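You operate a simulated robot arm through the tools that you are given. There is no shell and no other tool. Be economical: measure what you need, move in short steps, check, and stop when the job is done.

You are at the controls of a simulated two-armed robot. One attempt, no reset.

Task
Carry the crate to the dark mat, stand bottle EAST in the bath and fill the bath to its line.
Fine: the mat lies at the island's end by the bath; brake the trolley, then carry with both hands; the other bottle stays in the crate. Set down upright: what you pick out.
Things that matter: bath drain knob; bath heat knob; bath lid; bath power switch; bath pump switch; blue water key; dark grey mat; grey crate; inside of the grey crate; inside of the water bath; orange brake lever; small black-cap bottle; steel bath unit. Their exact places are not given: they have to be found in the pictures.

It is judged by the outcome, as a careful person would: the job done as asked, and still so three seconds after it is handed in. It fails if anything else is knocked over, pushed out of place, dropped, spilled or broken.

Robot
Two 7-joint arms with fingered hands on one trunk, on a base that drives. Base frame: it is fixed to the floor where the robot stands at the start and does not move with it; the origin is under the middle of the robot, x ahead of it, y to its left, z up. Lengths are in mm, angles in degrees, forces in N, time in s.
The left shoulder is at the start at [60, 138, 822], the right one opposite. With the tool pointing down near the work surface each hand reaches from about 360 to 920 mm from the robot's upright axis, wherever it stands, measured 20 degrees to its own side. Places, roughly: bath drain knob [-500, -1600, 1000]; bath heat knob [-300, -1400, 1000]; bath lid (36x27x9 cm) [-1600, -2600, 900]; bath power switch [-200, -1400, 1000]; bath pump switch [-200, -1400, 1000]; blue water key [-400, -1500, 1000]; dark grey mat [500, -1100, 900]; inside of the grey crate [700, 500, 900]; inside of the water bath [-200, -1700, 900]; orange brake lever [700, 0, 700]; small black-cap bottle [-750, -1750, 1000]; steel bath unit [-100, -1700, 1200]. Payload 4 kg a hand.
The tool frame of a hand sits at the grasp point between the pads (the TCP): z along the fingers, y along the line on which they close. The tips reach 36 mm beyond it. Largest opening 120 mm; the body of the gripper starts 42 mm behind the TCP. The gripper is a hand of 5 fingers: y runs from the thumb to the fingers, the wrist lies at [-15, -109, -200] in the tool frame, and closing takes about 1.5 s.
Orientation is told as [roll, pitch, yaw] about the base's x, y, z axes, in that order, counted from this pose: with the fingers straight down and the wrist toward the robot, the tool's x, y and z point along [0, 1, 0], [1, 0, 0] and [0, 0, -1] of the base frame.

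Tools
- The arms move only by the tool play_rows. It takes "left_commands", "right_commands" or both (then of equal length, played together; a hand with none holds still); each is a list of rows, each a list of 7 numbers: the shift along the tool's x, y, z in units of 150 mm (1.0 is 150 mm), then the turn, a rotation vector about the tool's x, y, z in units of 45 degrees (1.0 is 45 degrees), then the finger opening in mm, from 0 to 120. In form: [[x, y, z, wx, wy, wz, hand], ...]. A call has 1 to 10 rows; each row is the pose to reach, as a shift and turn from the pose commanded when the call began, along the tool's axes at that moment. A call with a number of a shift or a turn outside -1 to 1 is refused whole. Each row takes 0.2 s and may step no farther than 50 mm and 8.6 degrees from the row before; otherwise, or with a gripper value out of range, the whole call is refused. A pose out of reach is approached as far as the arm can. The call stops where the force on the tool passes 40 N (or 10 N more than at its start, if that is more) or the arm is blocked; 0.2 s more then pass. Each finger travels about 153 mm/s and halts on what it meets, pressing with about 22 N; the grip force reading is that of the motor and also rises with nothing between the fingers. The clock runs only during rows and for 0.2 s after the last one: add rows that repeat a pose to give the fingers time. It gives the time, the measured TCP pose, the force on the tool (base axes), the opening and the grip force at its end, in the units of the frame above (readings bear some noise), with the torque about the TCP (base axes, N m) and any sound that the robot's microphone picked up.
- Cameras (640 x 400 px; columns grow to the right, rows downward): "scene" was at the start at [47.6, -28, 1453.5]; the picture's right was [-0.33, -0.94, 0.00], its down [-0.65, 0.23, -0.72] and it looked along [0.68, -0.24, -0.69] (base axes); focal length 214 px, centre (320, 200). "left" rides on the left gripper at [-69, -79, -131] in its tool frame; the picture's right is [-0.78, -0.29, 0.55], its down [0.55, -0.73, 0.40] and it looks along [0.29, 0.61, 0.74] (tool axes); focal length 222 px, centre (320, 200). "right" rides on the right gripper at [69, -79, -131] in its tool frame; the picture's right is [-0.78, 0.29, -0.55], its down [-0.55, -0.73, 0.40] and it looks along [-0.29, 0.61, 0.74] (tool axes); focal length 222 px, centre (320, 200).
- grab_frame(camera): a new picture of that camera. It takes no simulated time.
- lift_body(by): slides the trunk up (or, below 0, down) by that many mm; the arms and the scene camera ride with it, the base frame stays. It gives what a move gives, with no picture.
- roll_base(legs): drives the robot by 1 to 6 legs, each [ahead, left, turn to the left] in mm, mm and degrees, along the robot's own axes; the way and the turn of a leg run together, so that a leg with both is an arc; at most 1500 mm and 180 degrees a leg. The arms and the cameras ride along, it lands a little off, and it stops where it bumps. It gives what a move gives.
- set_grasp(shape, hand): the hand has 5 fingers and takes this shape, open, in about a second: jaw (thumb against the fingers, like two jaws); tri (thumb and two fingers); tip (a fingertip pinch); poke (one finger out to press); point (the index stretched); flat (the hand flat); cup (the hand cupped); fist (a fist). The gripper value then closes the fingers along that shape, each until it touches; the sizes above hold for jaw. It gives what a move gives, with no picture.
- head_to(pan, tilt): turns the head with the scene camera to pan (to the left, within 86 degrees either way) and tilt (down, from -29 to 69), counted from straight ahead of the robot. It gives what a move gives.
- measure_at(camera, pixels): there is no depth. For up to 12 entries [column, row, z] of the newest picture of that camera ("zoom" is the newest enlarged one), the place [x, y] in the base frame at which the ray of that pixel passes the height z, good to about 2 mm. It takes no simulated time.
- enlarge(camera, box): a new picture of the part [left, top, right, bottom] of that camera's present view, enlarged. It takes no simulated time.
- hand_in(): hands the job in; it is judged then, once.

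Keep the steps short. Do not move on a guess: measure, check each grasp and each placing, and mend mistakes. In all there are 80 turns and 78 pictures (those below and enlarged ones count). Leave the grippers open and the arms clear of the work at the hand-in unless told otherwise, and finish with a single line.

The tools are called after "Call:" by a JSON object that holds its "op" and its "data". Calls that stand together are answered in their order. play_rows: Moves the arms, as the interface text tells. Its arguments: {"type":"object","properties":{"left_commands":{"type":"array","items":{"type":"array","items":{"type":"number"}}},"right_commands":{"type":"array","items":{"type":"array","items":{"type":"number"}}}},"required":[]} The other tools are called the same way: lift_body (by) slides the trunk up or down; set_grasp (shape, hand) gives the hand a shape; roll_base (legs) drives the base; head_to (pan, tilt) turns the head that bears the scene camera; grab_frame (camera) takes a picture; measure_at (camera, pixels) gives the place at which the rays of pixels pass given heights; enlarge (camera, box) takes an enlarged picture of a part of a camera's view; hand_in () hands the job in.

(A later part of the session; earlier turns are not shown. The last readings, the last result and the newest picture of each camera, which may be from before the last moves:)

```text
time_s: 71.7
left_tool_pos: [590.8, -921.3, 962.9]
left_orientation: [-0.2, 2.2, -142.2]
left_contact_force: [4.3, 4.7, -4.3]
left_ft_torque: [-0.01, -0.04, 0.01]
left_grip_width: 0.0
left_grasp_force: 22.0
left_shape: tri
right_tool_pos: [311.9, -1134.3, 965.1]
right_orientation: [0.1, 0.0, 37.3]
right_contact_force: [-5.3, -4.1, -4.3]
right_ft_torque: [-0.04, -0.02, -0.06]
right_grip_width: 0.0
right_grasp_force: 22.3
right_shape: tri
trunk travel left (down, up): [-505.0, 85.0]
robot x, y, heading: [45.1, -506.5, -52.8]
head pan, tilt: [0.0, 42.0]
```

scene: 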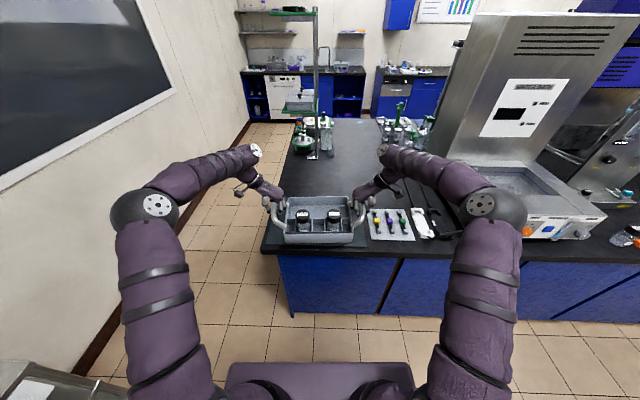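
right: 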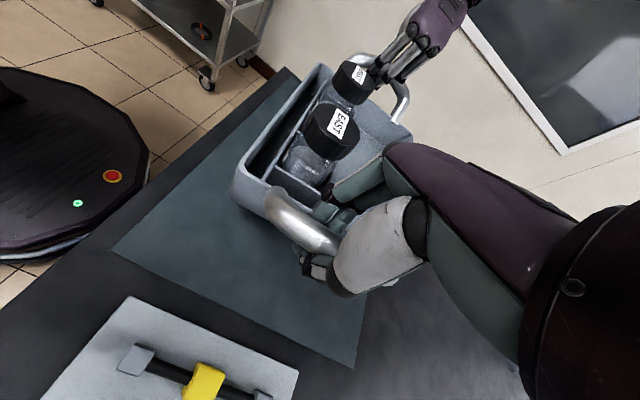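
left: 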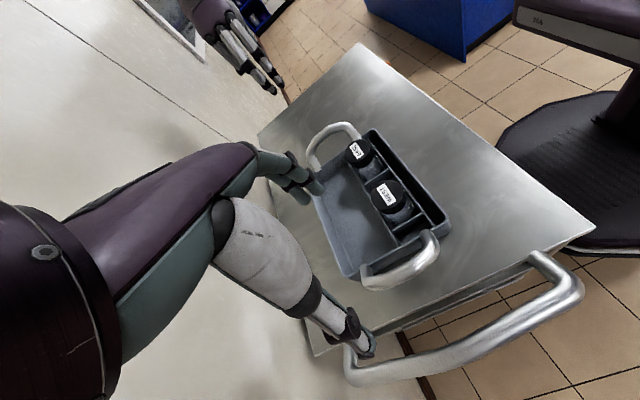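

Call:
{"op": "lift_body", "data": {"by": -5}}

Call:
{"op": "lift_body", "data": {"by": -4}}

Call:
{"op": "lift_body", "data": {"by": -4}}

```text
time_s: 72.2
left_tool_pos: [589.8, -922.3, 958.7]
left_orientation: [-0.2, 2.1, -142.3]
left_contact_force: [5.3, 4.3, -4.5]
left_ft_torque: [-0.02, -0.01, 0.04]
left_grip_width: 0.0
left_grasp_force: 22.0
left_shape: tri
right_tool_pos: [312.2, -1134.6, 958.1]
right_orientation: [0.1, 0.1, 37.3]
right_contact_force: [-4.8, -4.1, -3.2]
right_ft_torque: [0.0, -0.06, -0.07]
right_grip_width: 0.2
right_grasp_force: 22.3
right_shape: tri
trunk travel left (down, up): [-500.0, 90.0]
robot x, y, heading: [46.3, -509.4, -52.3]
head pan, tilt: [0.0, 42.0]
```

```text
time_s: 72.7
left_tool_pos: [589.2, -921.7, 953.9]
left_orientation: [-0.2, 2.1, -142.3]
left_contact_force: [5.8, 2.8, -2.2]
left_ft_torque: [-0.02, -0.03, 0.02]
left_grip_width: 0.0
left_grasp_force: 21.8
left_shape: tri
right_tool_pos: [311.4, -1134.9, 955.6]
right_orientation: [0.0, 0.1, 37.3]
right_contact_force: [-4.7, -4.8, -3.4]
right_ft_torque: [0.0, -0.01, -0.03]
right_grip_width: 0.0
right_grasp_force: 22.1
right_shape: tri
trunk travel left (down, up): [-496.0, 94.0]
robot x, y, heading: [46.2, -508.1, -52.5]
head pan, tilt: [0.0, 42.0]
```

```text
time_s: 73.3
left_tool_pos: [589.5, -921.9, 949.9]
left_orientation: [-0.2, 2.1, -142.3]
left_contact_force: [6.4, 2.2, -1.5]
left_ft_torque: [0.01, -0.03, -0.01]
left_grip_width: 0.0
left_grasp_force: 21.7
left_shape: tri
right_tool_pos: [312.5, -1133.9, 950.9]
right_orientation: [0.3, 0.1, 37.3]
right_contact_force: [-5.6, -4.8, -3.0]
right_ft_torque: [0.04, 0.01, -0.02]
right_grip_width: 0.0
right_grasp_force: 22.5
right_shape: tri
trunk travel left (down, up): [-492.0, 98.0]
robot x, y, heading: [44.4, -508.5, -52.5]
head pan, tilt: [0.0, 42.0]
```

Load is dropping: the crate touches the mat. A bit further.

Call:
{"op": "lift_body", "data": {"by": -3}}

Call:
{"op": "lift_body", "data": {"by": -3}}

Call:
{"op": "enlarge", "data": {"camera": "scene", "box": [240, 155, 400, 255]}}

```text
time_s: 73.8
left_tool_pos: [589.3, -923.4, 946.2]
left_orientation: [-0.3, 2.1, -142.3]
left_contact_force: [3.7, 2.7, 1.7]
left_ft_torque: [0.04, -0.02, 0.01]
left_grip_width: 0.0
left_grasp_force: 22.4
left_shape: tri
right_tool_pos: [311.6, -1135.0, 947.6]
right_orientation: [0.1, 0.2, 37.3]
right_contact_force: [-5.9, -4.4, -1.5]
right_ft_torque: [0.0, 0.02, -0.04]
right_grip_width: 0.1
right_grasp_force: 21.9
right_shape: tri
trunk travel left (down, up): [-489.0, 101.0]
robot x, y, heading: [49.4, -510.5, -52.6]
head pan, tilt: [0.0, 42.0]
```

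```text
time_s: 74.3
left_tool_pos: [587.8, -923.7, 944.3]
left_orientation: [-0.2, 2.0, -142.3]
left_contact_force: [1.9, 1.9, 0.3]
left_ft_torque: [0.02, 0.01, -0.01]
left_grip_width: 0.1
left_grasp_force: 22.0
left_shape: tri
right_tool_pos: [312.1, -1134.3, 945.8]
right_orientation: [0.0, 0.1, 37.3]
right_contact_force: [-5.0, -4.4, 1.9]
right_ft_torque: [0.0, 0.0, 0.01]
right_grip_width: 0.0
right_grasp_force: 22.5
right_shape: tri
trunk travel left (down, up): [-486.0, 104.0]
robot x, y, heading: [44.9, -509.4, -52.5]
head pan, tilt: [0.0, 42.0]
```

```text
4.00 times, centred on (320, 205) of scene
```

zoom: 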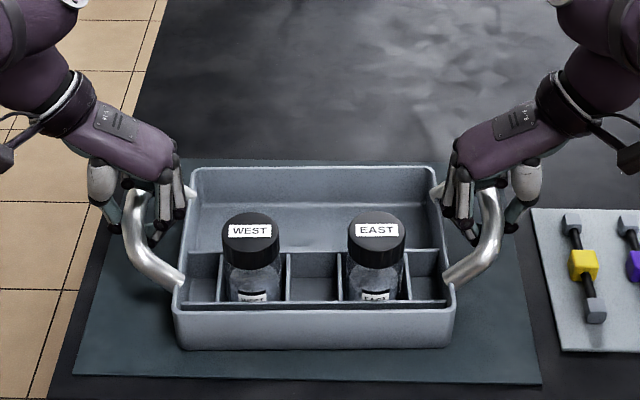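

The crate stands on the mat, inside its edges. I open the hands to the entry width (30 mm) and rise with the trunk.

Call:
{"op": "play_rows", "data": {"left_commands": [[0, 0, 0, 0, 0, 0, 15], [0, 0, 0, 0, 0, 0, 30], [0, 0, 0, 0, 0, 0, 30], [0, 0, 0, 0, 0, 0, 30]], "right_commands": [[0, 0, 0, 0, 0, 0, 15], [0, 0, 0, 0, 0, 0, 30], [0, 0, 0, 0, 0, 0, 30], [0, 0, 0, 0, 0, 0, 30]]}}

Call:
{"op": "lift_body", "data": {"by": 12}}

Call:
{"op": "enlarge", "data": {"camera": "scene", "box": [240, 155, 400, 255]}}

```text
time_s: 75.3
left_tool_pos: [587.7, -922.1, 945.4]
left_orientation: [0.1, 2.0, -142.3]
left_contact_force: [-1.4, -2.4, 11.4]
left_ft_torque: [-0.18, -0.17, -0.05]
left_grip_width: 29.3
left_grasp_force: 0.0
left_shape: tri
right_tool_pos: [312.3, -1132.6, 946.6]
right_orientation: [0.0, 0.0, 37.4]
right_contact_force: [2.9, 3.0, 7.2]
right_ft_torque: [-0.17, -0.03, 0.09]
right_grip_width: 29.5
right_grasp_force: 0.2
right_shape: tri
trunk travel left (down, up): [-486.0, 104.0]
robot x, y, heading: [47.6, -510.8, -52.7]
head pan, tilt: [0.0, 42.0]
```

```text
time_s: 75.9
left_tool_pos: [589.0, -922.7, 955.1]
left_orientation: [-0.3, 2.1, -142.3]
left_contact_force: [0.8, 0.3, -0.3]
left_ft_torque: [0.01, 0.03, -0.02]
left_grip_width: 29.7
left_grasp_force: 0.0
left_shape: tri
right_tool_pos: [311.6, -1135.7, 957.4]
right_orientation: [0.1, 0.1, 37.3]
right_contact_force: [-0.3, 0.7, 0.5]
right_ft_torque: [0.0, 0.01, 0.02]
right_grip_width: 29.4
right_grasp_force: 0.0
right_shape: tri
trunk travel left (down, up): [-498.0, 92.0]
robot x, y, heading: [45.6, -509.4, -52.8]
head pan, tilt: [0.0, 42.0]
```

```text
4.00 times, centred on (320, 205) of scene
```

zoom: 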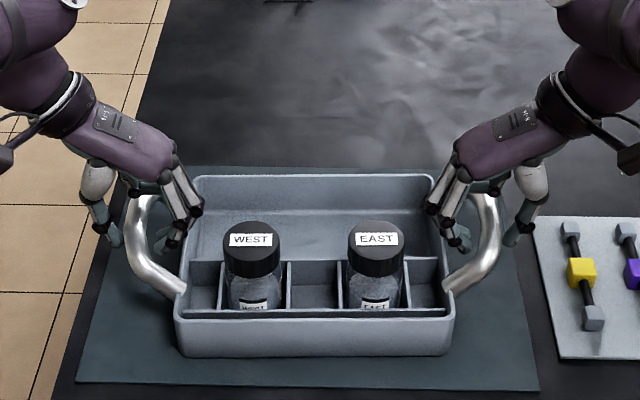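

Hands are free. Measure the EAST cap (376,240), rise 90 mm, and turn the right hand back to neutral yaw; also draw the left hand back.

Call:
{"op": "measure_at", "data": {"camera": "zoom", "pixels": [[376, 240, 955], [376, 240, 963], [376, 240, 970], [251, 241, 963], [348, 240, 963], [405, 240, 963]]}}

Call:
{"op": "lift_body", "data": {"by": 90}}

Call:
{"op": "play_rows", "data": {"left_commands": [[-0.1, -0.1, -0.1, 0, 0, 0, 60], [-0.2, -0.2, -0.2, 0, 0, 0, 60], [-0.3, -0.3, -0.3, 0, 0, 0, 60], [-0.4, -0.4, -0.3, 0, 0, 0, 60], [-0.5, -0.5, -0.3, 0, 0, 0, 60], [-0.6, -0.6, -0.3, 0, 0, 0, 60]], "right_commands": [[0, 0, 0, 0, 0, 0.167, 76], [0, 0, 0, 0, 0, 0.333, 76], [0, 0, 0, 0, 0, 0.5, 76], [0, 0, 0, 0, 0, 0.667, 76], [0, 0, 0, 0, 0, 0.833, 76], [0, 0, 0, 0, 0, 1, 76]]}}

Call:
{"op": "play_rows", "data": {"right_commands": [[0, 0, 0, 0, 0, 0.167, 76], [0, 0, 0, 0, 0, 0.333, 76], [0, 0, 0, 0, 0, 0.5, 76], [0, 0, 0, 0, 0, 0.667, 76], [0, 0, 0, 0, 0, 0.833, 76], [0, 0, 0, 0, 0, 1, 76]]}}

```text
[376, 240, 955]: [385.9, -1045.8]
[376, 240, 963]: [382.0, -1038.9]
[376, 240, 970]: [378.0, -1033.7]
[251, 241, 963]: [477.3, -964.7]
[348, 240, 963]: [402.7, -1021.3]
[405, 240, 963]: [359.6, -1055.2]
```

```text
time_s: 77.2
left_tool_pos: [590.0, -923.1, 1045.6]
left_orientation: [-0.2, 2.1, -142.3]
left_contact_force: [0.5, -0.4, 0.3]
left_ft_torque: [0.0, 0.02, -0.01]
left_grip_width: 29.5
left_grasp_force: 0.1
left_shape: tri
right_tool_pos: [311.1, -1134.6, 1046.8]
right_orientation: [0.1, 0.1, 37.3]
right_contact_force: [-0.1, 0.2, -0.7]
right_ft_torque: [0.01, 0.01, -0.01]
right_grip_width: 29.7
right_grasp_force: 0.1
right_shape: tri
trunk travel left (down, up): [-588.0, 2.0]
robot x, y, heading: [49.0, -509.5, -52.6]
head pan, tilt: [0.0, 42.0]
```

```text
time_s: 78.5
left_tool_pos: [607.5, -796.0, 1094.9]
left_orientation: [-0.2, 2.0, -142.3]
left_contact_force: [-0.7, 0.3, -0.8]
left_ft_torque: [-0.01, 0.0, -0.01]
left_grip_width: 59.8
left_grasp_force: 0.1
left_shape: tri
right_tool_pos: [309.7, -1133.6, 1047.8]
right_orientation: [-0.1, 0.1, -7.8]
right_contact_force: [0.2, 0.3, -0.1]
right_ft_torque: [0.0, 0.03, 0.0]
right_grip_width: 75.9
right_grasp_force: 0.1
right_shape: tri
trunk travel left (down, up): [-588.0, 2.0]
robot x, y, heading: [44.6, -509.0, -52.7]
head pan, tilt: [0.0, 42.0]
```

```text
time_s: 80.0
left_tool_pos: [607.8, -796.5, 1094.0]
left_orientation: [-0.3, 1.9, -142.4]
left_contact_force: [-0.4, 0.5, 0.1]
left_ft_torque: [0.01, 0.02, -0.04]
left_grip_width: 60.0
left_grasp_force: 0.0
left_shape: tri
right_tool_pos: [312.6, -1134.2, 1047.9]
right_orientation: [0.0, 0.0, -52.8]
right_contact_force: [0.0, 0.1, -0.7]
right_ft_torque: [0.01, 0.02, 0.03]
right_grip_width: 76.0
right_grasp_force: 0.1
right_shape: tri
trunk travel left (down, up): [-588.0, 2.0]
robot x, y, heading: [45.2, -507.4, -52.7]
head pan, tilt: [0.0, 42.0]
```

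I move the right hand over the EAST cap at about (385,-1043), lowering to tips at cap-top height, then check.

Call:
{"op": "play_rows", "data": {"right_commands": [[0.19, -0.05, 0, 0, 0, 0, 80], [0.38, -0.1, 0, 0, 0, 0, 80], [0.57, -0.15, 0, 0, 0, 0, 80], [0.751, -0.19, 0, 0, 0, 0, 80], [0.751, -0.19, 0.15, 0, 0, 0, 80], [0.751, -0.19, 0.28, 0, 0, 0, 80], [0.751, -0.19, 0.28, 0, 0, 0, 80]]}}

Call:
{"op": "enlarge", "data": {"camera": "right", "box": [220, 130, 400, 290]}}

```text
time_s: 81.5
left_tool_pos: [606.7, -797.1, 1095.7]
left_orientation: [-0.2, 2.1, -142.3]
left_contact_force: [0.1, -0.3, 0.3]
left_ft_torque: [0.02, -0.01, 0.02]
left_grip_width: 59.9
left_grasp_force: 0.1
left_shape: tri
right_tool_pos: [386.2, -1040.2, 1004.0]
right_orientation: [-0.1, 0.1, -52.6]
right_contact_force: [-1.1, -0.2, -0.1]
right_ft_torque: [0.03, 0.0, 0.01]
right_grip_width: 79.7
right_grasp_force: 0.0
right_shape: tri
trunk travel left (down, up): [-588.0, 2.0]
robot x, y, heading: [46.7, -510.1, -52.7]
head pan, tilt: [0.0, 42.0]
```

```text
2.50 times, centred on (310, 210) of right
```

zoom: 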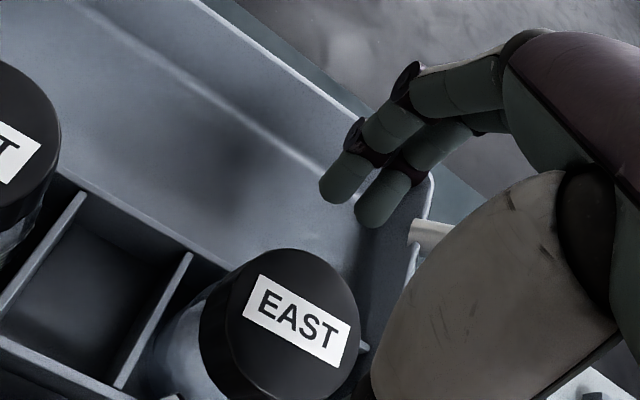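

Call:
{"op": "measure_at", "data": {"camera": "zoom", "pixels": [[298, 318, 960], [298, 318, 968], [335, 195, 968], [372, 222, 968], [245, 310, 963], [358, 320, 963], [310, 255, 963], [285, 385, 963]]}}

```text
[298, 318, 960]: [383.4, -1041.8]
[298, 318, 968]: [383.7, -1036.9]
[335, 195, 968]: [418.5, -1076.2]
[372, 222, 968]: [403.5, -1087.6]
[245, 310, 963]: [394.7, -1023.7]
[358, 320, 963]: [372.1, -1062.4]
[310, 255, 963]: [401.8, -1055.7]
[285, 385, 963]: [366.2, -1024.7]
```

Cap centre (383.5,-1040) lines up with the TCP. Descend 52 mm and close on the cap.

Call:
{"op": "play_rows", "data": {"right_commands": [[-0.01, 0, 0.12, 0, 0, 0, 80], [-0.015, 0, 0.24, 0, 0, 0, 80], [-0.015, 0, 0.35, 0, 0, 0, 80], [-0.015, 0, 0.35, 0, 0, 0, 60], [-0.015, 0, 0.35, 0, 0, 0, 40], [-0.015, 0, 0.35, 0, 0, 0, 30], [-0.015, 0, 0.35, 0, 0, 0, 30], [-0.015, 0, 0.35, 0, 0, 0, 30]]}}

Call:
{"op": "play_rows", "data": {"right_commands": [[0, 0, -0.1, 0, 0, 0, 30], [0, 0, -0.25, 0, 0, 0, 30], [0, 0, -0.45, 0, 0, 0, 30], [0, 0, -0.65, 0, 0, 0, 30], [0, 0, -0.85, 0, 0, 0, 30], [0, 0, -1, 0, 0, 0, 30], [0, 0, -1, 0, 0, 0, 30]]}}

Call:
{"op": "head_to", "data": {"pan": -25, "tilt": 35}}

Call:
{"op": "grab_frame", "data": {"camera": "scene"}}

```text
time_s: 83.3
left_tool_pos: [606.2, -796.9, 1095.2]
left_orientation: [-0.2, 2.1, -142.3]
left_contact_force: [0.6, -0.4, -0.6]
left_ft_torque: [0.01, -0.02, -0.01]
left_grip_width: 59.8
left_grasp_force: 0.0
left_shape: tri
right_tool_pos: [383.6, -1042.9, 953.8]
right_orientation: [-0.1, 0.0, -52.8]
right_contact_force: [0.3, -1.0, 1.1]
right_ft_torque: [-0.02, 0.01, 0.01]
right_grip_width: 44.9
right_grasp_force: 21.7
right_shape: tri
trunk travel left (down, up): [-588.0, 2.0]
robot x, y, heading: [43.6, -509.6, -52.7]
head pan, tilt: [0.0, 42.0]
```

```text
time_s: 85.0
left_tool_pos: [606.4, -798.0, 1094.8]
left_orientation: [-0.2, 2.2, -142.3]
left_contact_force: [0.1, -0.5, -0.6]
left_ft_torque: [0.04, -0.01, -0.05]
left_grip_width: 59.9
left_grasp_force: 0.1
left_shape: tri
right_tool_pos: [381.8, -1045.9, 1102.9]
right_orientation: [-0.1, 0.1, -52.8]
right_contact_force: [-0.2, -0.2, -2.7]
right_ft_torque: [-0.01, -0.01, -0.02]
right_grip_width: 45.1
right_grasp_force: 21.9
right_shape: tri
trunk travel left (down, up): [-588.0, 2.0]
robot x, y, heading: [45.9, -510.2, -52.4]
head pan, tilt: [0.0, 42.0]
```

```text
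time_s: 85.8
left_tool_pos: [606.2, -797.4, 1096.3]
left_orientation: [-0.2, 2.1, -142.3]
left_contact_force: [1.0, -0.2, -0.1]
left_ft_torque: [0.03, 0.01, -0.01]
left_grip_width: 59.7
left_grasp_force: 0.1
left_shape: tri
right_tool_pos: [382.6, -1045.8, 1103.0]
right_orientation: [-0.1, 0.1, -52.7]
right_contact_force: [-0.7, -0.1, -1.3]
right_ft_torque: [0.0, 0.03, -0.02]
right_grip_width: 44.8
right_grasp_force: 21.6
right_shape: tri
trunk travel left (down, up): [-588.0, 2.0]
robot x, y, heading: [44.9, -511.7, -52.6]
head pan, tilt: [-25.0, 35.0]
```

```text
15 pictures are left
```

scene: 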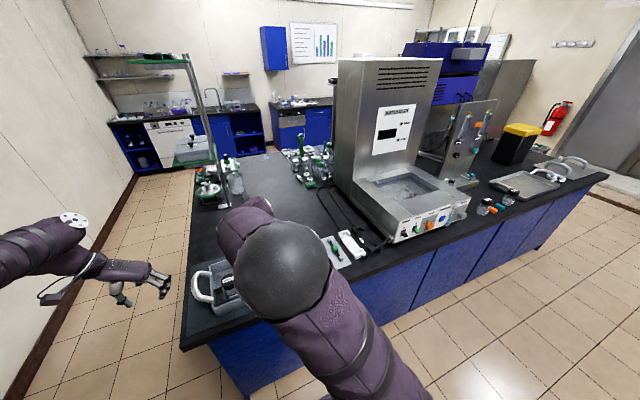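

The bottle is held (45 mm, ~2 N). Enlarge the bath and measure it.

Call:
{"op": "enlarge", "data": {"camera": "scene", "box": [335, 150, 485, 245]}}

Call:
{"op": "measure_at", "data": {"camera": "scene", "pixels": [[386, 242, 855], [467, 212, 855], [388, 220, 960], [468, 192, 960]]}}

```text
4.21 times, centred on (410, 198) of scene
```

zoom: 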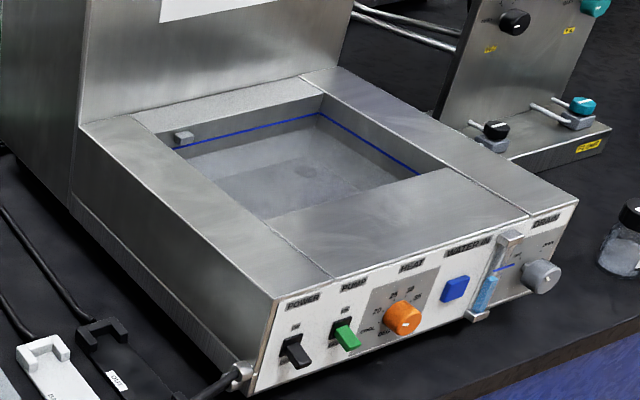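

```text
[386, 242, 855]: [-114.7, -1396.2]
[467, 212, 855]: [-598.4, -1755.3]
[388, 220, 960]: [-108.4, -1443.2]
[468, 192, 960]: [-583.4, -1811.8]
```

Call:
{"op": "measure_at", "data": {"camera": "zoom", "pixels": [[250, 393, 860], [275, 298, 960], [275, 298, 980], [275, 298, 1000], [545, 318, 860], [577, 204, 980], [577, 204, 1000], [130, 115, 980], [322, 93, 980], [450, 170, 980], [262, 220, 980], [455, 289, 930]]}}

```text
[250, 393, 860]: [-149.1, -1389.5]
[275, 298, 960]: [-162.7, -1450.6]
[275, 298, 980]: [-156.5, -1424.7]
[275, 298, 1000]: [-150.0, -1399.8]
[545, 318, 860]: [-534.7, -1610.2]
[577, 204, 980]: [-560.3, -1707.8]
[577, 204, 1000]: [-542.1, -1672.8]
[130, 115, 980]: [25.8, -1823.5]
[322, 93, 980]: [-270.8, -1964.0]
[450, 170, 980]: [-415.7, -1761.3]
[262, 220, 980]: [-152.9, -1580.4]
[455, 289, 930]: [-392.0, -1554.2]
```

Bath rim z≈1000, basin opening about 300 mm square; I'll stand the bottle around (-222,-1711). First raise the bottle 45 mm, draw the left hand back, retreat, and slide along the island.

Call:
{"op": "play_rows", "data": {"left_commands": [[-0.15, 0, 0, 0, 0, 0, 60], [-0.3, 0, 0, 0, 0, 0, 60], [-0.45, 0, 0, 0, 0, 0, 60], [-0.6, 0, 0, 0, 0, 0, 60]], "right_commands": [[0, 0, -0.1, 0, 0, 0, 30], [0, 0, -0.2, 0, 0, 0, 30], [0, 0, -0.3, 0, 0, 0, 30], [0, 0, -0.35, 0, 0, 0, 30]]}}

Call:
{"op": "roll_base", "data": {"legs": [[-130, 0, 0], [0, -823, 0], [0, 0, -1.4]]}}

Call:
{"op": "head_to", "data": {"pan": 0, "tilt": 38}}

Call:
{"op": "grab_frame", "data": {"camera": "scene"}}

```text
time_s: 86.8
left_tool_pos: [550.8, -727.3, 1096.0]
left_orientation: [-0.2, 2.0, -142.3]
left_contact_force: [0.0, -0.6, -0.9]
left_ft_torque: [0.02, 0.01, 0.01]
left_grip_width: 59.8
left_grasp_force: 0.1
left_shape: tri
right_tool_pos: [384.2, -1045.7, 1153.6]
right_orientation: [-0.1, 0.2, -52.7]
right_contact_force: [-0.1, 0.7, -1.9]
right_ft_torque: [-0.01, 0.0, -0.01]
right_grip_width: 45.0
right_grasp_force: 21.9
right_shape: tri
trunk travel left (down, up): [-588.0, 2.0]
robot x, y, heading: [47.7, -507.8, -52.6]
head pan, tilt: [-25.0, 35.0]
```

```text
time_s: 92.5
left_tool_pos: [-195.9, -1146.5, 1095.0]
left_orientation: [-0.2, 2.2, -144.2]
left_contact_force: [0.0, 0.0, 0.5]
left_ft_torque: [-0.01, -0.03, 0.02]
left_grip_width: 60.1
left_grasp_force: 0.1
left_shape: tri
right_tool_pos: [-373.6, -1458.7, 1153.3]
right_orientation: [0.0, 0.1, -54.6]
right_contact_force: [-0.4, -0.1, -1.8]
right_ft_torque: [-0.02, 0.0, 0.01]
right_grip_width: 45.2
right_grasp_force: 22.0
right_shape: tri
trunk travel left (down, up): [-588.0, 2.0]
robot x, y, heading: [-693.2, -908.7, -54.4]
head pan, tilt: [-25.0, 35.0]
```

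```text
time_s: 93.4
left_tool_pos: [-197.4, -1146.0, 1096.2]
left_orientation: [-0.2, 2.0, -144.2]
left_contact_force: [0.4, -0.2, -0.4]
left_ft_torque: [0.04, -0.03, -0.03]
left_grip_width: 60.0
left_grasp_force: 0.0
left_shape: tri
right_tool_pos: [-374.3, -1459.1, 1154.5]
right_orientation: [-0.1, 0.1, -54.7]
right_contact_force: [-0.5, 0.7, -3.0]
right_ft_torque: [0.01, 0.0, 0.01]
right_grip_width: 45.1
right_grasp_force: 22.0
right_shape: tri
trunk travel left (down, up): [-588.0, 2.0]
robot x, y, heading: [-691.0, -910.5, -54.5]
head pan, tilt: [0.0, 38.0]
```

```text
13 pictures are left
```

scene: 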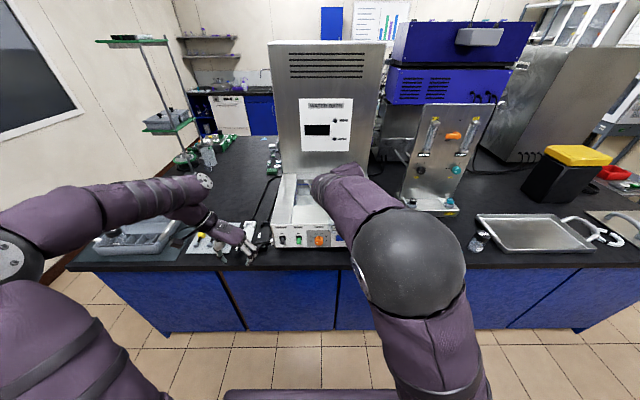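

Call:
{"op": "enlarge", "data": {"camera": "scene", "box": [255, 165, 375, 255]}}

Call:
{"op": "measure_at", "data": {"camera": "zoom", "pixels": [[82, 275, 1000], [82, 352, 860], [150, 245, 1000], [150, 210, 1000], [155, 85, 1000]]}}

```text
4.44 times, centred on (315, 210) of scene
```

zoom: 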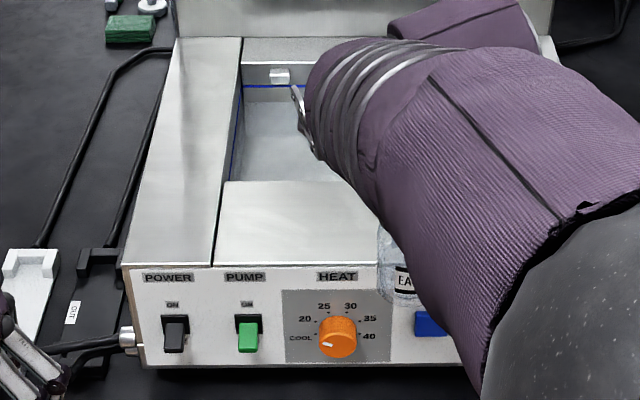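

```text
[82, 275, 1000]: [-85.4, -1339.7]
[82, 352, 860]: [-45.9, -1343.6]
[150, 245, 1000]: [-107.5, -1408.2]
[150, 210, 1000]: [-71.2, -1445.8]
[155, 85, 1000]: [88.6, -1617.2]
```

Call:
{"op": "measure_at", "data": {"camera": "zoom", "pixels": [[122, 268, 960], [122, 268, 980], [122, 268, 1000], [142, 367, 860], [225, 183, 980], [225, 183, 1000], [242, 65, 980], [242, 65, 1000], [345, 182, 980], [345, 182, 1000], [230, 150, 940], [345, 182, 960]]}}

```text
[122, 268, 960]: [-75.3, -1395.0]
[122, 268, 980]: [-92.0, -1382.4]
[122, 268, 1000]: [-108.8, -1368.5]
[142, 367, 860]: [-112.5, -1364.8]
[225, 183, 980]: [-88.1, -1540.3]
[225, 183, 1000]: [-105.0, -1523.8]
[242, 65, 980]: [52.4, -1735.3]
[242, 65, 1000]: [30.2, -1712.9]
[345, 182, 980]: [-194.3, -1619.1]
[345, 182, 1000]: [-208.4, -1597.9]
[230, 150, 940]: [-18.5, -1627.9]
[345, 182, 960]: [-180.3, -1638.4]
```

Two views agree: rim top z≈1035, basin near-left corner (-134,-1495), near-right (-375,-1660). Target for the bottle: (-207,-1648). I raise the bottle 35 mm more (bottom ≈1090), then drive in 160 mm.

Call:
{"op": "play_rows", "data": {"right_commands": [[0, 0, -0.12, 0, 0, 0, 30], [0, 0, -0.24, 0, 0, 0, 30], [0, 0, -0.24, 0, 0, 0, 30]]}}

Call:
{"op": "roll_base", "data": {"legs": [[160, 26, 0]]}}

```text
time_s: 94.2
left_tool_pos: [-196.5, -1146.1, 1096.4]
left_orientation: [-0.2, 2.2, -144.1]
left_contact_force: [-0.4, -0.5, 0.3]
left_ft_torque: [0.02, 0.03, 0.0]
left_grip_width: 59.7
left_grasp_force: 0.1
left_shape: tri
right_tool_pos: [-374.9, -1458.0, 1188.4]
right_orientation: [-0.1, 0.0, -54.7]
right_contact_force: [-0.3, 0.0, -1.9]
right_ft_torque: [-0.01, -0.03, 0.0]
right_grip_width: 45.0
right_grasp_force: 22.2
right_shape: tri
trunk travel left (down, up): [-588.0, 2.0]
robot x, y, heading: [-694.6, -908.6, -54.5]
head pan, tilt: [0.0, 38.0]
```

```text
time_s: 95.6
left_tool_pos: [-82.5, -1262.6, 1094.4]
left_orientation: [-0.3, 2.1, -144.5]
left_contact_force: [0.2, -0.2, 0.2]
left_ft_torque: [0.06, 0.0, -0.03]
left_grip_width: 59.9
left_grasp_force: 0.2
left_shape: tri
right_tool_pos: [-262.3, -1573.9, 1187.8]
right_orientation: [0.0, 0.1, -54.7]
right_contact_force: [0.7, -0.6, -1.7]
right_ft_torque: [0.03, 0.01, 0.01]
right_grip_width: 44.7
right_grasp_force: 21.8
right_shape: tri
trunk travel left (down, up): [-588.0, 2.0]
robot x, y, heading: [-581.1, -1022.6, -54.5]
head pan, tilt: [0.0, 38.0]
```

Call:
{"op": "play_rows", "data": {"right_commands": [[0, 0.2, 0, 0, 0, 0, 30], [0.005, 0.4, 0, 0, 0, 0, 30], [0.01, 0.6, 0, 0, 0, 0, 30], [0.01, 0.6, 0, 0, 0, 0, 30]]}}

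Call:
{"op": "grab_frame", "data": {"camera": "right"}}

```text
time_s: 96.6
left_tool_pos: [-84.9, -1261.3, 1096.3]
left_orientation: [-0.2, 2.0, -144.4]
left_contact_force: [0.4, 0.6, -0.1]
left_ft_torque: [-0.02, -0.01, 0.0]
left_grip_width: 60.1
left_grasp_force: 0.0
left_shape: tri
right_tool_pos: [-208.7, -1645.2, 1188.0]
right_orientation: [-0.1, 0.1, -54.7]
right_contact_force: [-0.2, -0.1, -1.2]
right_ft_torque: [-0.07, 0.01, -0.02]
right_grip_width: 44.6
right_grasp_force: 22.3
right_shape: tri
trunk travel left (down, up): [-588.0, 2.0]
robot x, y, heading: [-579.3, -1022.6, -55.0]
head pan, tilt: [0.0, 38.0]
```

```text
11 pictures are left
```

right: 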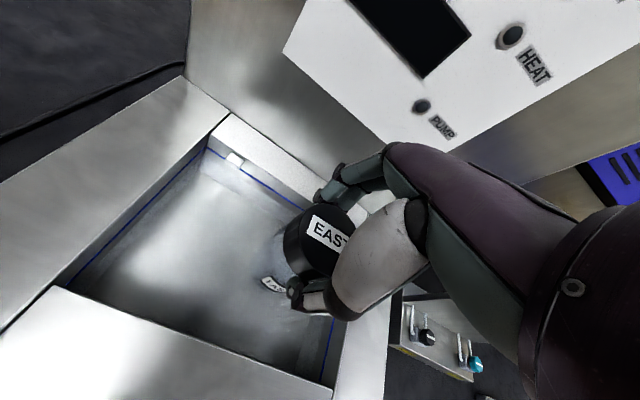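

Call:
{"op": "measure_at", "data": {"camera": "right", "pixels": [[60, 288, 1035], [228, 116, 1035], [333, 392, 1035], [70, 285, 940], [205, 148, 1000], [325, 385, 940], [200, 230, 930]]}}

```text
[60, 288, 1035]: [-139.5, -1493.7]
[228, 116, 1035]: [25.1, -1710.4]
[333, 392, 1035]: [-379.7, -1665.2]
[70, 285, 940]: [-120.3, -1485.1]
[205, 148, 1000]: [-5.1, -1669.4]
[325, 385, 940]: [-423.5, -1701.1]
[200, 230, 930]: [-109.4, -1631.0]
```

Basin corners confirmed; the bottle is 82 mm inside the near rim, central. Lower it, first to bottom ≈965, then gently.

Call:
{"op": "play_rows", "data": {"right_commands": [[0, 0, 0.2, 0, 0, 0, 30], [0, 0, 0.4, 0, 0, 0, 30], [0, 0, 0.6, 0, 0, 0, 30], [0, 0, 0.75, 0, 0, 0, 30], [0, 0, 0.85, 0, 0, 0, 30], [0, 0, 0.85, 0, 0, 0, 30]]}}

Call:
{"op": "play_rows", "data": {"right_commands": [[0, 0, 0.04, 0, 0, 0, 30], [0, 0, 0.08, 0, 0, 0, 30], [0, 0, 0.12, 0, 0, 0, 30], [0, 0, 0.16, 0, 0, 0, 30], [0, 0, 0.2, 0, 0, 0, 30]]}}

Call:
{"op": "enlarge", "data": {"camera": "right", "box": [200, 150, 400, 330]}}

```text
time_s: 98.0
left_tool_pos: [-83.4, -1260.8, 1095.5]
left_orientation: [-0.3, 2.0, -144.3]
left_contact_force: [-0.2, 0.2, 0.1]
left_ft_torque: [-0.03, 0.02, -0.01]
left_grip_width: 59.6
left_grasp_force: 0.1
left_shape: tri
right_tool_pos: [-212.6, -1644.9, 1060.5]
right_orientation: [-0.2, 0.1, -54.8]
right_contact_force: [-0.3, 0.4, -2.1]
right_ft_torque: [-0.01, -0.02, 0.01]
right_grip_width: 44.8
right_grasp_force: 22.2
right_shape: tri
trunk travel left (down, up): [-588.0, 2.0]
robot x, y, heading: [-583.6, -1024.1, -54.7]
head pan, tilt: [0.0, 38.0]
```

```text
time_s: 99.2
left_tool_pos: [-85.2, -1261.7, 1095.5]
left_orientation: [-0.2, 1.8, -144.4]
left_contact_force: [0.2, 0.7, 0.2]
left_ft_torque: [-0.01, -0.01, -0.01]
left_grip_width: 59.7
left_grasp_force: 0.0
left_shape: tri
right_tool_pos: [-210.9, -1645.8, 1029.1]
right_orientation: [-0.1, 0.1, -54.8]
right_contact_force: [0.8, 0.1, -2.4]
right_ft_torque: [0.0, 0.01, 0.0]
right_grip_width: 44.8
right_grasp_force: 21.9
right_shape: tri
trunk travel left (down, up): [-588.0, 2.0]
robot x, y, heading: [-577.6, -1023.6, -54.8]
head pan, tilt: [0.0, 38.0]
```

```text
2.22 times, centred on (300, 240) of right
```

zoom: 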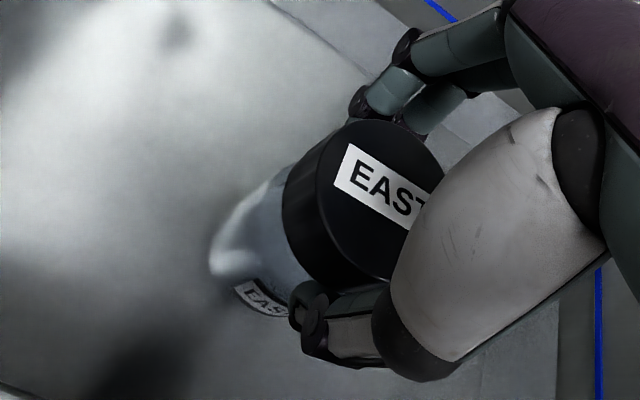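

The bottle's reflection nears. Continue in 4–9 mm steps watching the vertical force.

Call:
{"op": "play_rows", "data": {"right_commands": [[0, 0, 0.03, 0, 0, 0, 30], [0, 0, 0.06, 0, 0, 0, 30]]}}

Call:
{"op": "play_rows", "data": {"right_commands": [[0, 0, 0.02, 0, 0, 0, 30], [0, 0, 0.04, 0, 0, 0, 30]]}}

Call:
{"op": "play_rows", "data": {"right_commands": [[0, 0, 0.02, 0, 0, 0, 30], [0, 0, 0.04, 0, 0, 0, 30]]}}

```text
time_s: 99.8
left_tool_pos: [-85.2, -1260.9, 1097.2]
left_orientation: [-0.1, 1.9, -144.4]
left_contact_force: [0.0, -0.5, -1.0]
left_ft_torque: [-0.02, 0.02, -0.02]
left_grip_width: 59.6
left_grasp_force: 0.1
left_shape: tri
right_tool_pos: [-210.8, -1645.6, 1022.9]
right_orientation: [-0.1, -0.3, -54.7]
right_contact_force: [-2.9, 0.2, 16.5]
right_ft_torque: [0.06, 0.11, -0.01]
right_grip_width: 45.1
right_grasp_force: 22.2
right_shape: tri
trunk travel left (down, up): [-588.0, 2.0]
robot x, y, heading: [-579.6, -1027.7, -54.6]
head pan, tilt: [0.0, 38.0]
```

```text
time_s: 100.6
left_tool_pos: [-85.6, -1261.1, 1096.1]
left_orientation: [-0.2, 2.1, -144.4]
left_contact_force: [0.4, -0.2, -0.2]
left_ft_torque: [-0.03, 0.03, 0.0]
left_grip_width: 59.9
left_grasp_force: 0.0
left_shape: tri
right_tool_pos: [-207.8, -1646.7, 1023.2]
right_orientation: [0.2, -0.9, -54.6]
right_contact_force: [-3.6, 2.0, 20.3]
right_ft_torque: [0.28, 0.22, 0.03]
right_grip_width: 46.7
right_grasp_force: 22.1
right_shape: tri
trunk travel left (down, up): [-588.0, 2.0]
robot x, y, heading: [-582.0, -1025.1, -54.8]
head pan, tilt: [0.0, 38.0]
stopped in row 2 (right hand): the force on the tool passed its limit at 41 N (the readings are from after the stop); the commanded pose is now the measured one
```

```text
time_s: 101.2
left_tool_pos: [-85.8, -1260.4, 1095.8]
left_orientation: [-0.1, 2.0, -144.4]
left_contact_force: [0.1, 0.0, -0.2]
left_ft_torque: [0.01, -0.01, -0.01]
left_grip_width: 59.6
left_grasp_force: 0.2
left_shape: tri
right_tool_pos: [-206.1, -1650.5, 1023.3]
right_orientation: [0.4, -1.5, -54.6]
right_contact_force: [-3.6, 3.9, 20.0]
right_ft_torque: [0.35, 0.29, -0.01]
right_grip_width: 46.3
right_grasp_force: 22.0
right_shape: tri
trunk travel left (down, up): [-588.0, 2.0]
robot x, y, heading: [-582.3, -1023.0, -54.7]
head pan, tilt: [0.0, 38.0]
stopped in row 2 (right hand): the force on the tool passed its limit at 42 N (the readings are from after the stop); the commanded pose is now the measured one
```

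Floor contact at TCP z≈1024. I ease up 2 mm, then open gradually and look.

Call:
{"op": "play_rows", "data": {"right_commands": [[0, 0, -0.015, 0, 0, 0, 30], [0, 0, -0.015, 0, 0, 0, 30]]}}

Call:
{"op": "play_rows", "data": {"right_commands": [[0, 0, 0, 0, 0, 0, 45], [0, 0, 0, 0, 0, 0, 48], [0, 0, 0, 0, 0, 0, 52], [0, 0, 0, 0, 0, 0, 60], [0, 0, 0, 0, 0, 0, 70], [0, 0, 0, 0, 0, 0, 78]]}}

Call:
{"op": "enlarge", "data": {"camera": "right", "box": [180, 130, 400, 330]}}

```text
time_s: 101.8
left_tool_pos: [-84.8, -1261.4, 1096.8]
left_orientation: [-0.2, 1.9, -144.4]
left_contact_force: [0.3, -1.3, -1.0]
left_ft_torque: [0.02, 0.06, 0.01]
left_grip_width: 59.9
left_grasp_force: 0.1
left_shape: tri
right_tool_pos: [-207.0, -1648.9, 1023.3]
right_orientation: [0.3, -1.3, -54.6]
right_contact_force: [1.2, -1.7, 14.3]
right_ft_torque: [0.03, 0.03, -0.01]
right_grip_width: 46.7
right_grasp_force: 22.1
right_shape: tri
trunk travel left (down, up): [-588.0, 2.0]
robot x, y, heading: [-579.3, -1022.1, -54.7]
head pan, tilt: [0.0, 38.0]
```

```text
time_s: 103.2
left_tool_pos: [-84.1, -1261.0, 1095.9]
left_orientation: [-0.1, 2.1, -144.4]
left_contact_force: [-0.5, -0.2, 0.4]
left_ft_torque: [0.0, 0.03, -0.04]
left_grip_width: 59.8
left_grasp_force: 0.1
left_shape: tri
right_tool_pos: [-206.9, -1648.8, 1020.6]
right_orientation: [0.1, -1.0, -54.6]
right_contact_force: [-0.3, -0.5, 2.0]
right_ft_torque: [-0.03, 0.02, -0.02]
right_grip_width: 77.9
right_grasp_force: 0.2
right_shape: tri
trunk travel left (down, up): [-588.0, 2.0]
robot x, y, heading: [-580.0, -1023.3, -54.7]
head pan, tilt: [0.0, 38.0]
```

```text
2.00 times, centred on (290, 230) of right
```

zoom: 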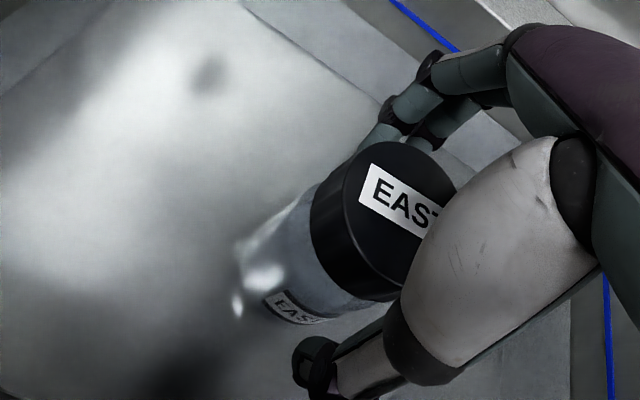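

Released and standing. Open a little wider and rise straight up.

Call:
{"op": "play_rows", "data": {"right_commands": [[0, 0, 0, 0, 0, 0, 90], [0, 0, 0, 0, 0, 0, 90], [0, 0, -0.15, 0, 0, 0, 90], [0, 0, -0.35, 0, 0, 0, 90], [0, 0, -0.6, 0, 0, 0, 90], [0, 0, -0.8, 0, 0, 0, 90], [0, 0, -1, 0, 0, 0, 90]]}}

Call:
{"op": "grab_frame", "data": {"camera": "right"}}

```text
time_s: 104.8
left_tool_pos: [-84.6, -1260.4, 1096.2]
left_orientation: [-0.2, 1.9, -144.4]
left_contact_force: [0.5, 0.5, 0.1]
left_ft_torque: [-0.01, 0.0, 0.01]
left_grip_width: 59.5
left_grasp_force: 0.1
left_shape: tri
right_tool_pos: [-207.8, -1648.6, 1174.5]
right_orientation: [0.2, -1.1, -54.6]
right_contact_force: [0.8, -0.3, 0.2]
right_ft_torque: [-0.02, 0.02, -0.01]
right_grip_width: 89.8
right_grasp_force: 0.1
right_shape: tri
trunk travel left (down, up): [-588.0, 2.0]
robot x, y, heading: [-583.5, -1027.7, -54.6]
head pan, tilt: [0.0, 38.0]
```

```text
8 pictures are left
```

right: 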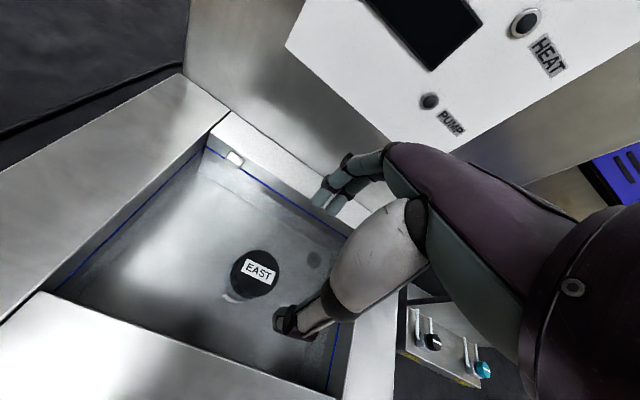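

EAST stands upright in the bath. Next: back off 330 mm, lower the trunk 110 mm, look at the panel squarely.

Call:
{"op": "roll_base", "data": {"legs": [[-330, 0, 0]]}}

Call:
{"op": "lift_body", "data": {"by": -110}}

Call:
{"op": "set_grasp", "data": {"hand": "right", "shape": "poke"}}

Call:
{"op": "play_rows", "data": {"right_commands": [[0.1, 0, 0.06, -0.12, 0, 0, 0], [0.2, 0, 0.12, -0.24, 0, 0, 0], [0.3, 0, 0.18, -0.36, 0, 0, 0], [0.4, 0, 0.24, -0.48, 0, 0, 0], [0.5, 0, 0.3, -0.6, 0, 0, 0], [0.6, 0, 0.36, -0.72, 0, 0, 0], [0.67, 0, 0.4, -0.8, 0, 0, 0]]}}

Call:
{"op": "play_rows", "data": {"right_commands": [[0, 0, 0, -0.12, 0, 0, 0], [0, 0, 0, -0.24, 0, 0, 0], [0, 0, 0, -0.36, 0, 0, 0], [0, 0, 0, -0.48, 0, 0, 0], [0, 0, 0, -0.6, 0, 0, 0], [0, 0, 0, -0.72, 0, 0, 0], [0, 0, 0, -0.8, 0, 0, 0]]}}

Call:
{"op": "head_to", "data": {"pan": -5, "tilt": 30}}

Call:
{"op": "grab_frame", "data": {"camera": "scene"}}

```text
time_s: 107.0
left_tool_pos: [-278.4, -989.3, 1095.7]
left_orientation: [-0.2, 2.1, -144.7]
left_contact_force: [-0.1, 0.1, 1.1]
left_ft_torque: [0.01, -0.02, -0.01]
left_grip_width: 59.7
left_grasp_force: 0.1
left_shape: tri
right_tool_pos: [-404.6, -1376.4, 1172.8]
right_orientation: [0.2, -1.2, -55.0]
right_contact_force: [0.4, 0.9, -0.6]
right_ft_torque: [-0.01, -0.02, 0.02]
right_grip_width: 89.8
right_grasp_force: 0.0
right_shape: tri
trunk travel left (down, up): [-588.0, 2.0]
robot x, y, heading: [-770.8, -750.0, -55.1]
head pan, tilt: [0.0, 38.0]
```

```text
time_s: 108.4
left_tool_pos: [-278.6, -991.6, 985.4]
left_orientation: [-0.1, 2.0, -144.6]
left_contact_force: [-0.5, -0.4, -0.2]
left_ft_torque: [0.0, 0.01, -0.01]
left_grip_width: 59.9
left_grasp_force: 0.1
left_shape: tri
right_tool_pos: [-403.6, -1377.0, 1063.8]
right_orientation: [0.3, -1.1, -55.0]
right_contact_force: [0.1, -0.5, 0.3]
right_ft_torque: [-0.02, 0.05, 0.01]
right_grip_width: 89.8
right_grasp_force: 0.1
right_shape: tri
trunk travel left (down, up): [-478.0, 112.0]
robot x, y, heading: [-771.6, -746.2, -54.9]
head pan, tilt: [0.0, 38.0]
```

```text
time_s: 109.3
left_tool_pos: [-278.6, -989.9, 986.3]
left_orientation: [-0.2, 2.0, -144.8]
left_contact_force: [0.4, 0.8, 0.4]
left_ft_torque: [-0.03, 0.02, 0.02]
left_grip_width: 59.8
left_grasp_force: 0.1
left_shape: tri
right_tool_pos: [-404.1, -1378.2, 1062.7]
right_orientation: [0.2, -1.0, -55.0]
right_contact_force: [0.3, -0.5, 0.4]
right_ft_torque: [-0.02, -0.01, 0.02]
right_grip_width: 0.1
right_grasp_force: 0.0
right_shape: poke
trunk travel left (down, up): [-478.0, 112.0]
robot x, y, heading: [-776.6, -752.6, -54.9]
head pan, tilt: [0.0, 38.0]
```

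```text
time_s: 110.9
left_tool_pos: [-276.9, -989.7, 986.5]
left_orientation: [-0.3, 2.0, -144.6]
left_contact_force: [-0.3, -0.2, -0.7]
left_ft_torque: [0.01, -0.02, 0.04]
left_grip_width: 59.9
left_grasp_force: 0.0
left_shape: tri
right_tool_pos: [-320.7, -1322.6, 1004.1]
right_orientation: [0.3, -37.2, -55.1]
right_contact_force: [-0.4, 0.7, 0.3]
right_ft_torque: [0.01, -0.02, -0.02]
right_grip_width: 0.0
right_grasp_force: 0.0
right_shape: poke
trunk travel left (down, up): [-478.0, 112.0]
robot x, y, heading: [-771.9, -748.9, -55.0]
head pan, tilt: [0.0, 38.0]
```

```text
time_s: 112.5
left_tool_pos: [-277.5, -990.6, 985.5]
left_orientation: [-0.3, 2.0, -144.7]
left_contact_force: [-0.2, 0.6, 0.4]
left_ft_torque: [0.0, 0.03, 0.01]
left_grip_width: 59.4
left_grasp_force: 0.0
left_shape: tri
right_tool_pos: [-320.5, -1319.5, 1002.7]
right_orientation: [0.5, -73.2, -55.4]
right_contact_force: [-0.3, 0.7, -0.7]
right_ft_torque: [0.02, 0.04, 0.0]
right_grip_width: 0.2
right_grasp_force: 0.0
right_shape: poke
trunk travel left (down, up): [-478.0, 112.0]
robot x, y, heading: [-773.4, -750.2, -54.8]
head pan, tilt: [0.0, 38.0]
```

```text
time_s: 113.2
left_tool_pos: [-278.6, -990.8, 986.6]
left_orientation: [-0.2, 2.1, -144.7]
left_contact_force: [-0.8, 0.2, -0.4]
left_ft_torque: [-0.01, -0.02, 0.0]
left_grip_width: 59.8
left_grasp_force: 0.1
left_shape: tri
right_tool_pos: [-321.5, -1318.7, 1002.8]
right_orientation: [0.8, -73.1, -55.7]
right_contact_force: [-0.5, 0.5, -0.6]
right_ft_torque: [0.05, 0.0, 0.0]
right_grip_width: 0.0
right_grasp_force: 0.1
right_shape: poke
trunk travel left (down, up): [-478.0, 112.0]
robot x, y, heading: [-778.3, -750.9, -54.9]
head pan, tilt: [-5.0, 30.0]
```

```text
7 pictures are left
```

scene: 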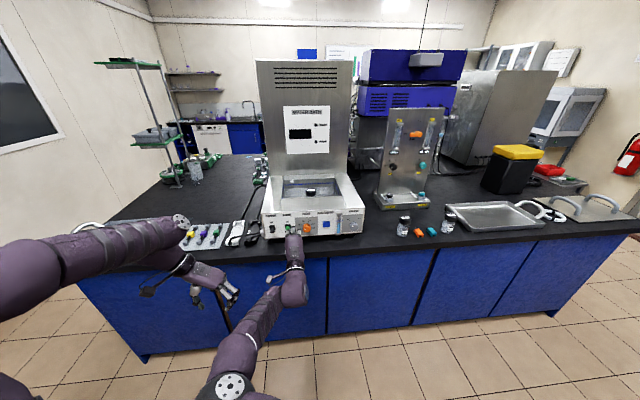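

Right arm is in pose (pitch -73°). Enlarge the panel's right part to read the drain knob and key.

Call:
{"op": "enlarge", "data": {"camera": "scene", "box": [296, 196, 370, 242]}}

Call:
{"op": "measure_at", "data": {"camera": "zoom", "pixels": [[265, 240, 940], [265, 240, 960], [265, 240, 980], [490, 240, 960]]}}

```text
8.65 times, centred on (333, 219) of scene
```

zoom: 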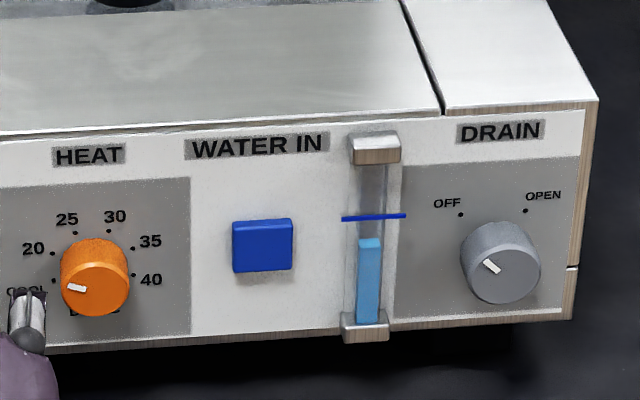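

```text
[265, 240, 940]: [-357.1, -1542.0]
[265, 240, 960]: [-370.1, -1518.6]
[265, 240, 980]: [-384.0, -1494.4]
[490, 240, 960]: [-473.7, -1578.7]
```

Drain is at OFF; the gauge's water (top at y=238) is a little below the blue line (y=215). The key is at about (-373,-1513,965). I move the base right 153 mm and the hand down 27 mm.

Call:
{"op": "roll_base", "data": {"legs": [[20, -153, 0]]}}

Call:
{"op": "play_rows", "data": {"right_commands": [[0, -0.086, 0.026, 0, 0, 0, 0], [0, -0.172, 0.052, 0, 0, 0, 0], [0, -0.172, 0.052, 0, 0, 0, 0]]}}

```text
time_s: 114.6
left_tool_pos: [-388.8, -1091.5, 985.8]
left_orientation: [-0.2, 2.2, -144.8]
left_contact_force: [1.0, 0.2, 0.2]
left_ft_torque: [0.05, -0.01, 0.0]
left_grip_width: 59.7
left_grasp_force: 0.1
left_shape: tri
right_tool_pos: [-431.3, -1420.9, 1002.3]
right_orientation: [1.0, -73.2, -55.9]
right_contact_force: [-0.3, -0.5, -0.3]
right_ft_torque: [0.02, -0.01, 0.0]
right_grip_width: 0.0
right_grasp_force: 0.1
right_shape: poke
trunk travel left (down, up): [-478.0, 112.0]
robot x, y, heading: [-882.9, -851.5, -55.1]
head pan, tilt: [-5.0, 30.0]
```

```text
time_s: 115.4
left_tool_pos: [-387.7, -1090.6, 987.0]
left_orientation: [-0.2, 2.0, -144.7]
left_contact_force: [-0.7, -1.0, -0.3]
left_ft_torque: [0.0, 0.02, -0.02]
left_grip_width: 59.8
left_grasp_force: 0.2
left_shape: tri
right_tool_pos: [-430.4, -1421.3, 975.5]
right_orientation: [0.8, -73.2, -55.9]
right_contact_force: [0.0, -0.8, -0.2]
right_ft_torque: [-0.01, -0.01, -0.01]
right_grip_width: 0.1
right_grasp_force: 0.1
right_shape: poke
trunk travel left (down, up): [-478.0, 112.0]
robot x, y, heading: [-881.8, -852.1, -55.2]
head pan, tilt: [-5.0, 30.0]
```

Call:
{"op": "play_rows", "data": {"right_commands": [[-0.012, 0.037, 0.123, 0, 0, 0, 0], [-0.025, 0.075, 0.246, 0, 0, 0, 0], [-0.037, 0.112, 0.37, 0, 0, 0, 0], [-0.037, 0.112, 0.37, 0, 0, 0, 0]]}}

Call:
{"op": "enlarge", "data": {"camera": "right", "box": [220, 130, 420, 290]}}

```text
time_s: 116.4
left_tool_pos: [-388.1, -1091.0, 986.5]
left_orientation: [-0.2, 2.0, -144.8]
left_contact_force: [1.0, -0.5, 0.6]
left_ft_torque: [0.02, -0.01, 0.01]
left_grip_width: 59.7
left_grasp_force: 0.0
left_shape: tri
right_tool_pos: [-401.6, -1471.4, 975.3]
right_orientation: [0.9, -73.1, -55.8]
right_contact_force: [-0.5, 0.7, -0.1]
right_ft_torque: [0.01, 0.0, 0.0]
right_grip_width: 0.0
right_grasp_force: 0.0
right_shape: poke
trunk travel left (down, up): [-478.0, 112.0]
robot x, y, heading: [-886.1, -849.8, -55.0]
head pan, tilt: [-5.0, 30.0]
```

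```text
2.50 times, centred on (320, 210) of right
```

zoom: 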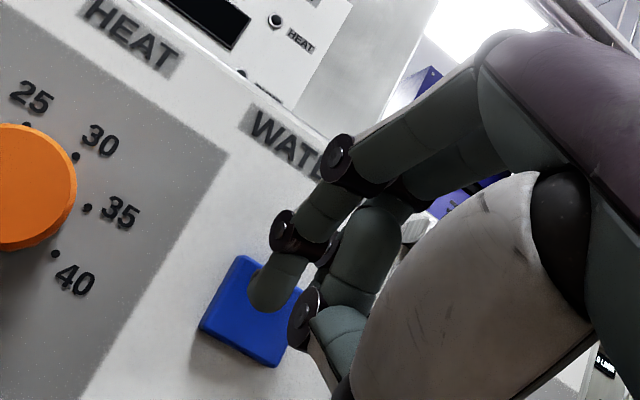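

The fingertip is right before the blue key. I press in slowly and read force and sound.

Call:
{"op": "play_rows", "data": {"right_commands": [[0, 0.015, 0.051, 0, 0, 0, 0], [0, 0.025, 0.083, 0, 0, 0, 0], [0, 0.033, 0.108, 0, 0, 0, 0], [0, 0.039, 0.128, 0, 0, 0, 0]]}}

Call:
{"op": "enlarge", "data": {"camera": "scene", "box": [270, 180, 400, 260]}}

```text
time_s: 117.4
left_tool_pos: [-388.5, -1089.7, 986.0]
left_orientation: [0.0, 2.0, -144.8]
left_contact_force: [0.8, -0.5, 1.4]
left_ft_torque: [0.01, -0.03, 0.0]
left_grip_width: 59.9
left_grasp_force: 0.0
left_shape: tri
right_tool_pos: [-391.4, -1486.6, 976.6]
right_orientation: [0.8, -73.2, -55.7]
right_contact_force: [-10.0, 13.0, 1.5]
right_ft_torque: [0.12, 0.09, 0.03]
right_grip_width: 0.0
right_grasp_force: 0.1
right_shape: poke
trunk travel left (down, up): [-478.0, 112.0]
robot x, y, heading: [-881.7, -853.3, -55.1]
head pan, tilt: [-5.0, 30.0]
heard: click
```

```text
4.92 times, centred on (335, 220) of scene
```

zoom: 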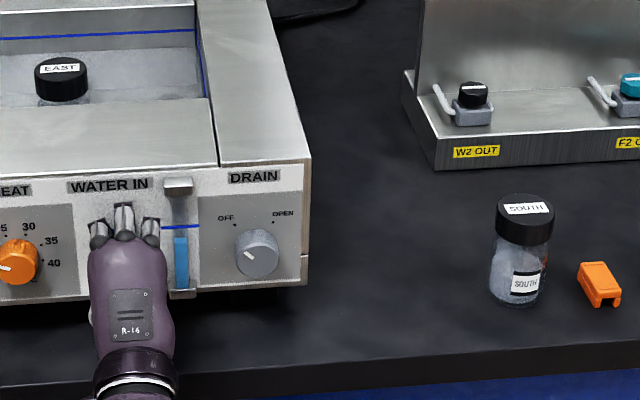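

A click, 16 N: the key is pressed; the gauge seems to be rising. I hold 0.4 s more, then look closely at the gauge.

Call:
{"op": "play_rows", "data": {"right_commands": [[0, 0, 0, 0, 0, 0, 0]]}}

Call:
{"op": "enlarge", "data": {"camera": "scene", "box": [290, 214, 326, 238]}}

```text
time_s: 117.8
left_tool_pos: [-389.4, -1090.7, 987.7]
left_orientation: [-0.1, 2.0, -144.7]
left_contact_force: [0.0, 0.4, 0.4]
left_ft_torque: [0.0, 0.03, 0.0]
left_grip_width: 59.8
left_grasp_force: 0.0
left_shape: tri
right_tool_pos: [-391.0, -1485.8, 975.5]
right_orientation: [0.9, -73.1, -55.9]
right_contact_force: [-10.2, 14.1, 0.9]
right_ft_torque: [0.13, 0.11, 0.04]
right_grip_width: 0.0
right_grasp_force: 0.0
right_shape: poke
trunk travel left (down, up): [-478.0, 112.0]
robot x, y, heading: [-884.0, -851.1, -55.2]
head pan, tilt: [-5.0, 30.0]
```

```text
16.00 times, centred on (308, 226) of scene
```

zoom: 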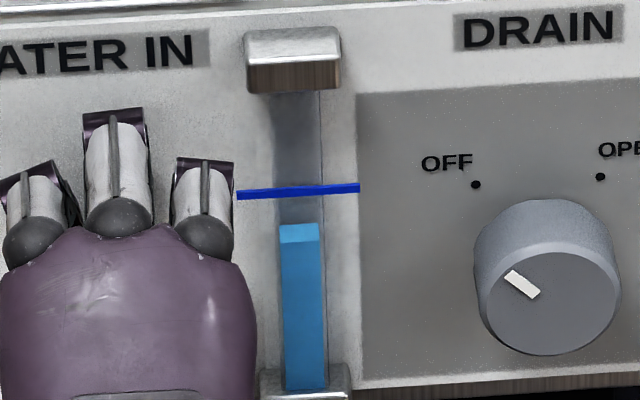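

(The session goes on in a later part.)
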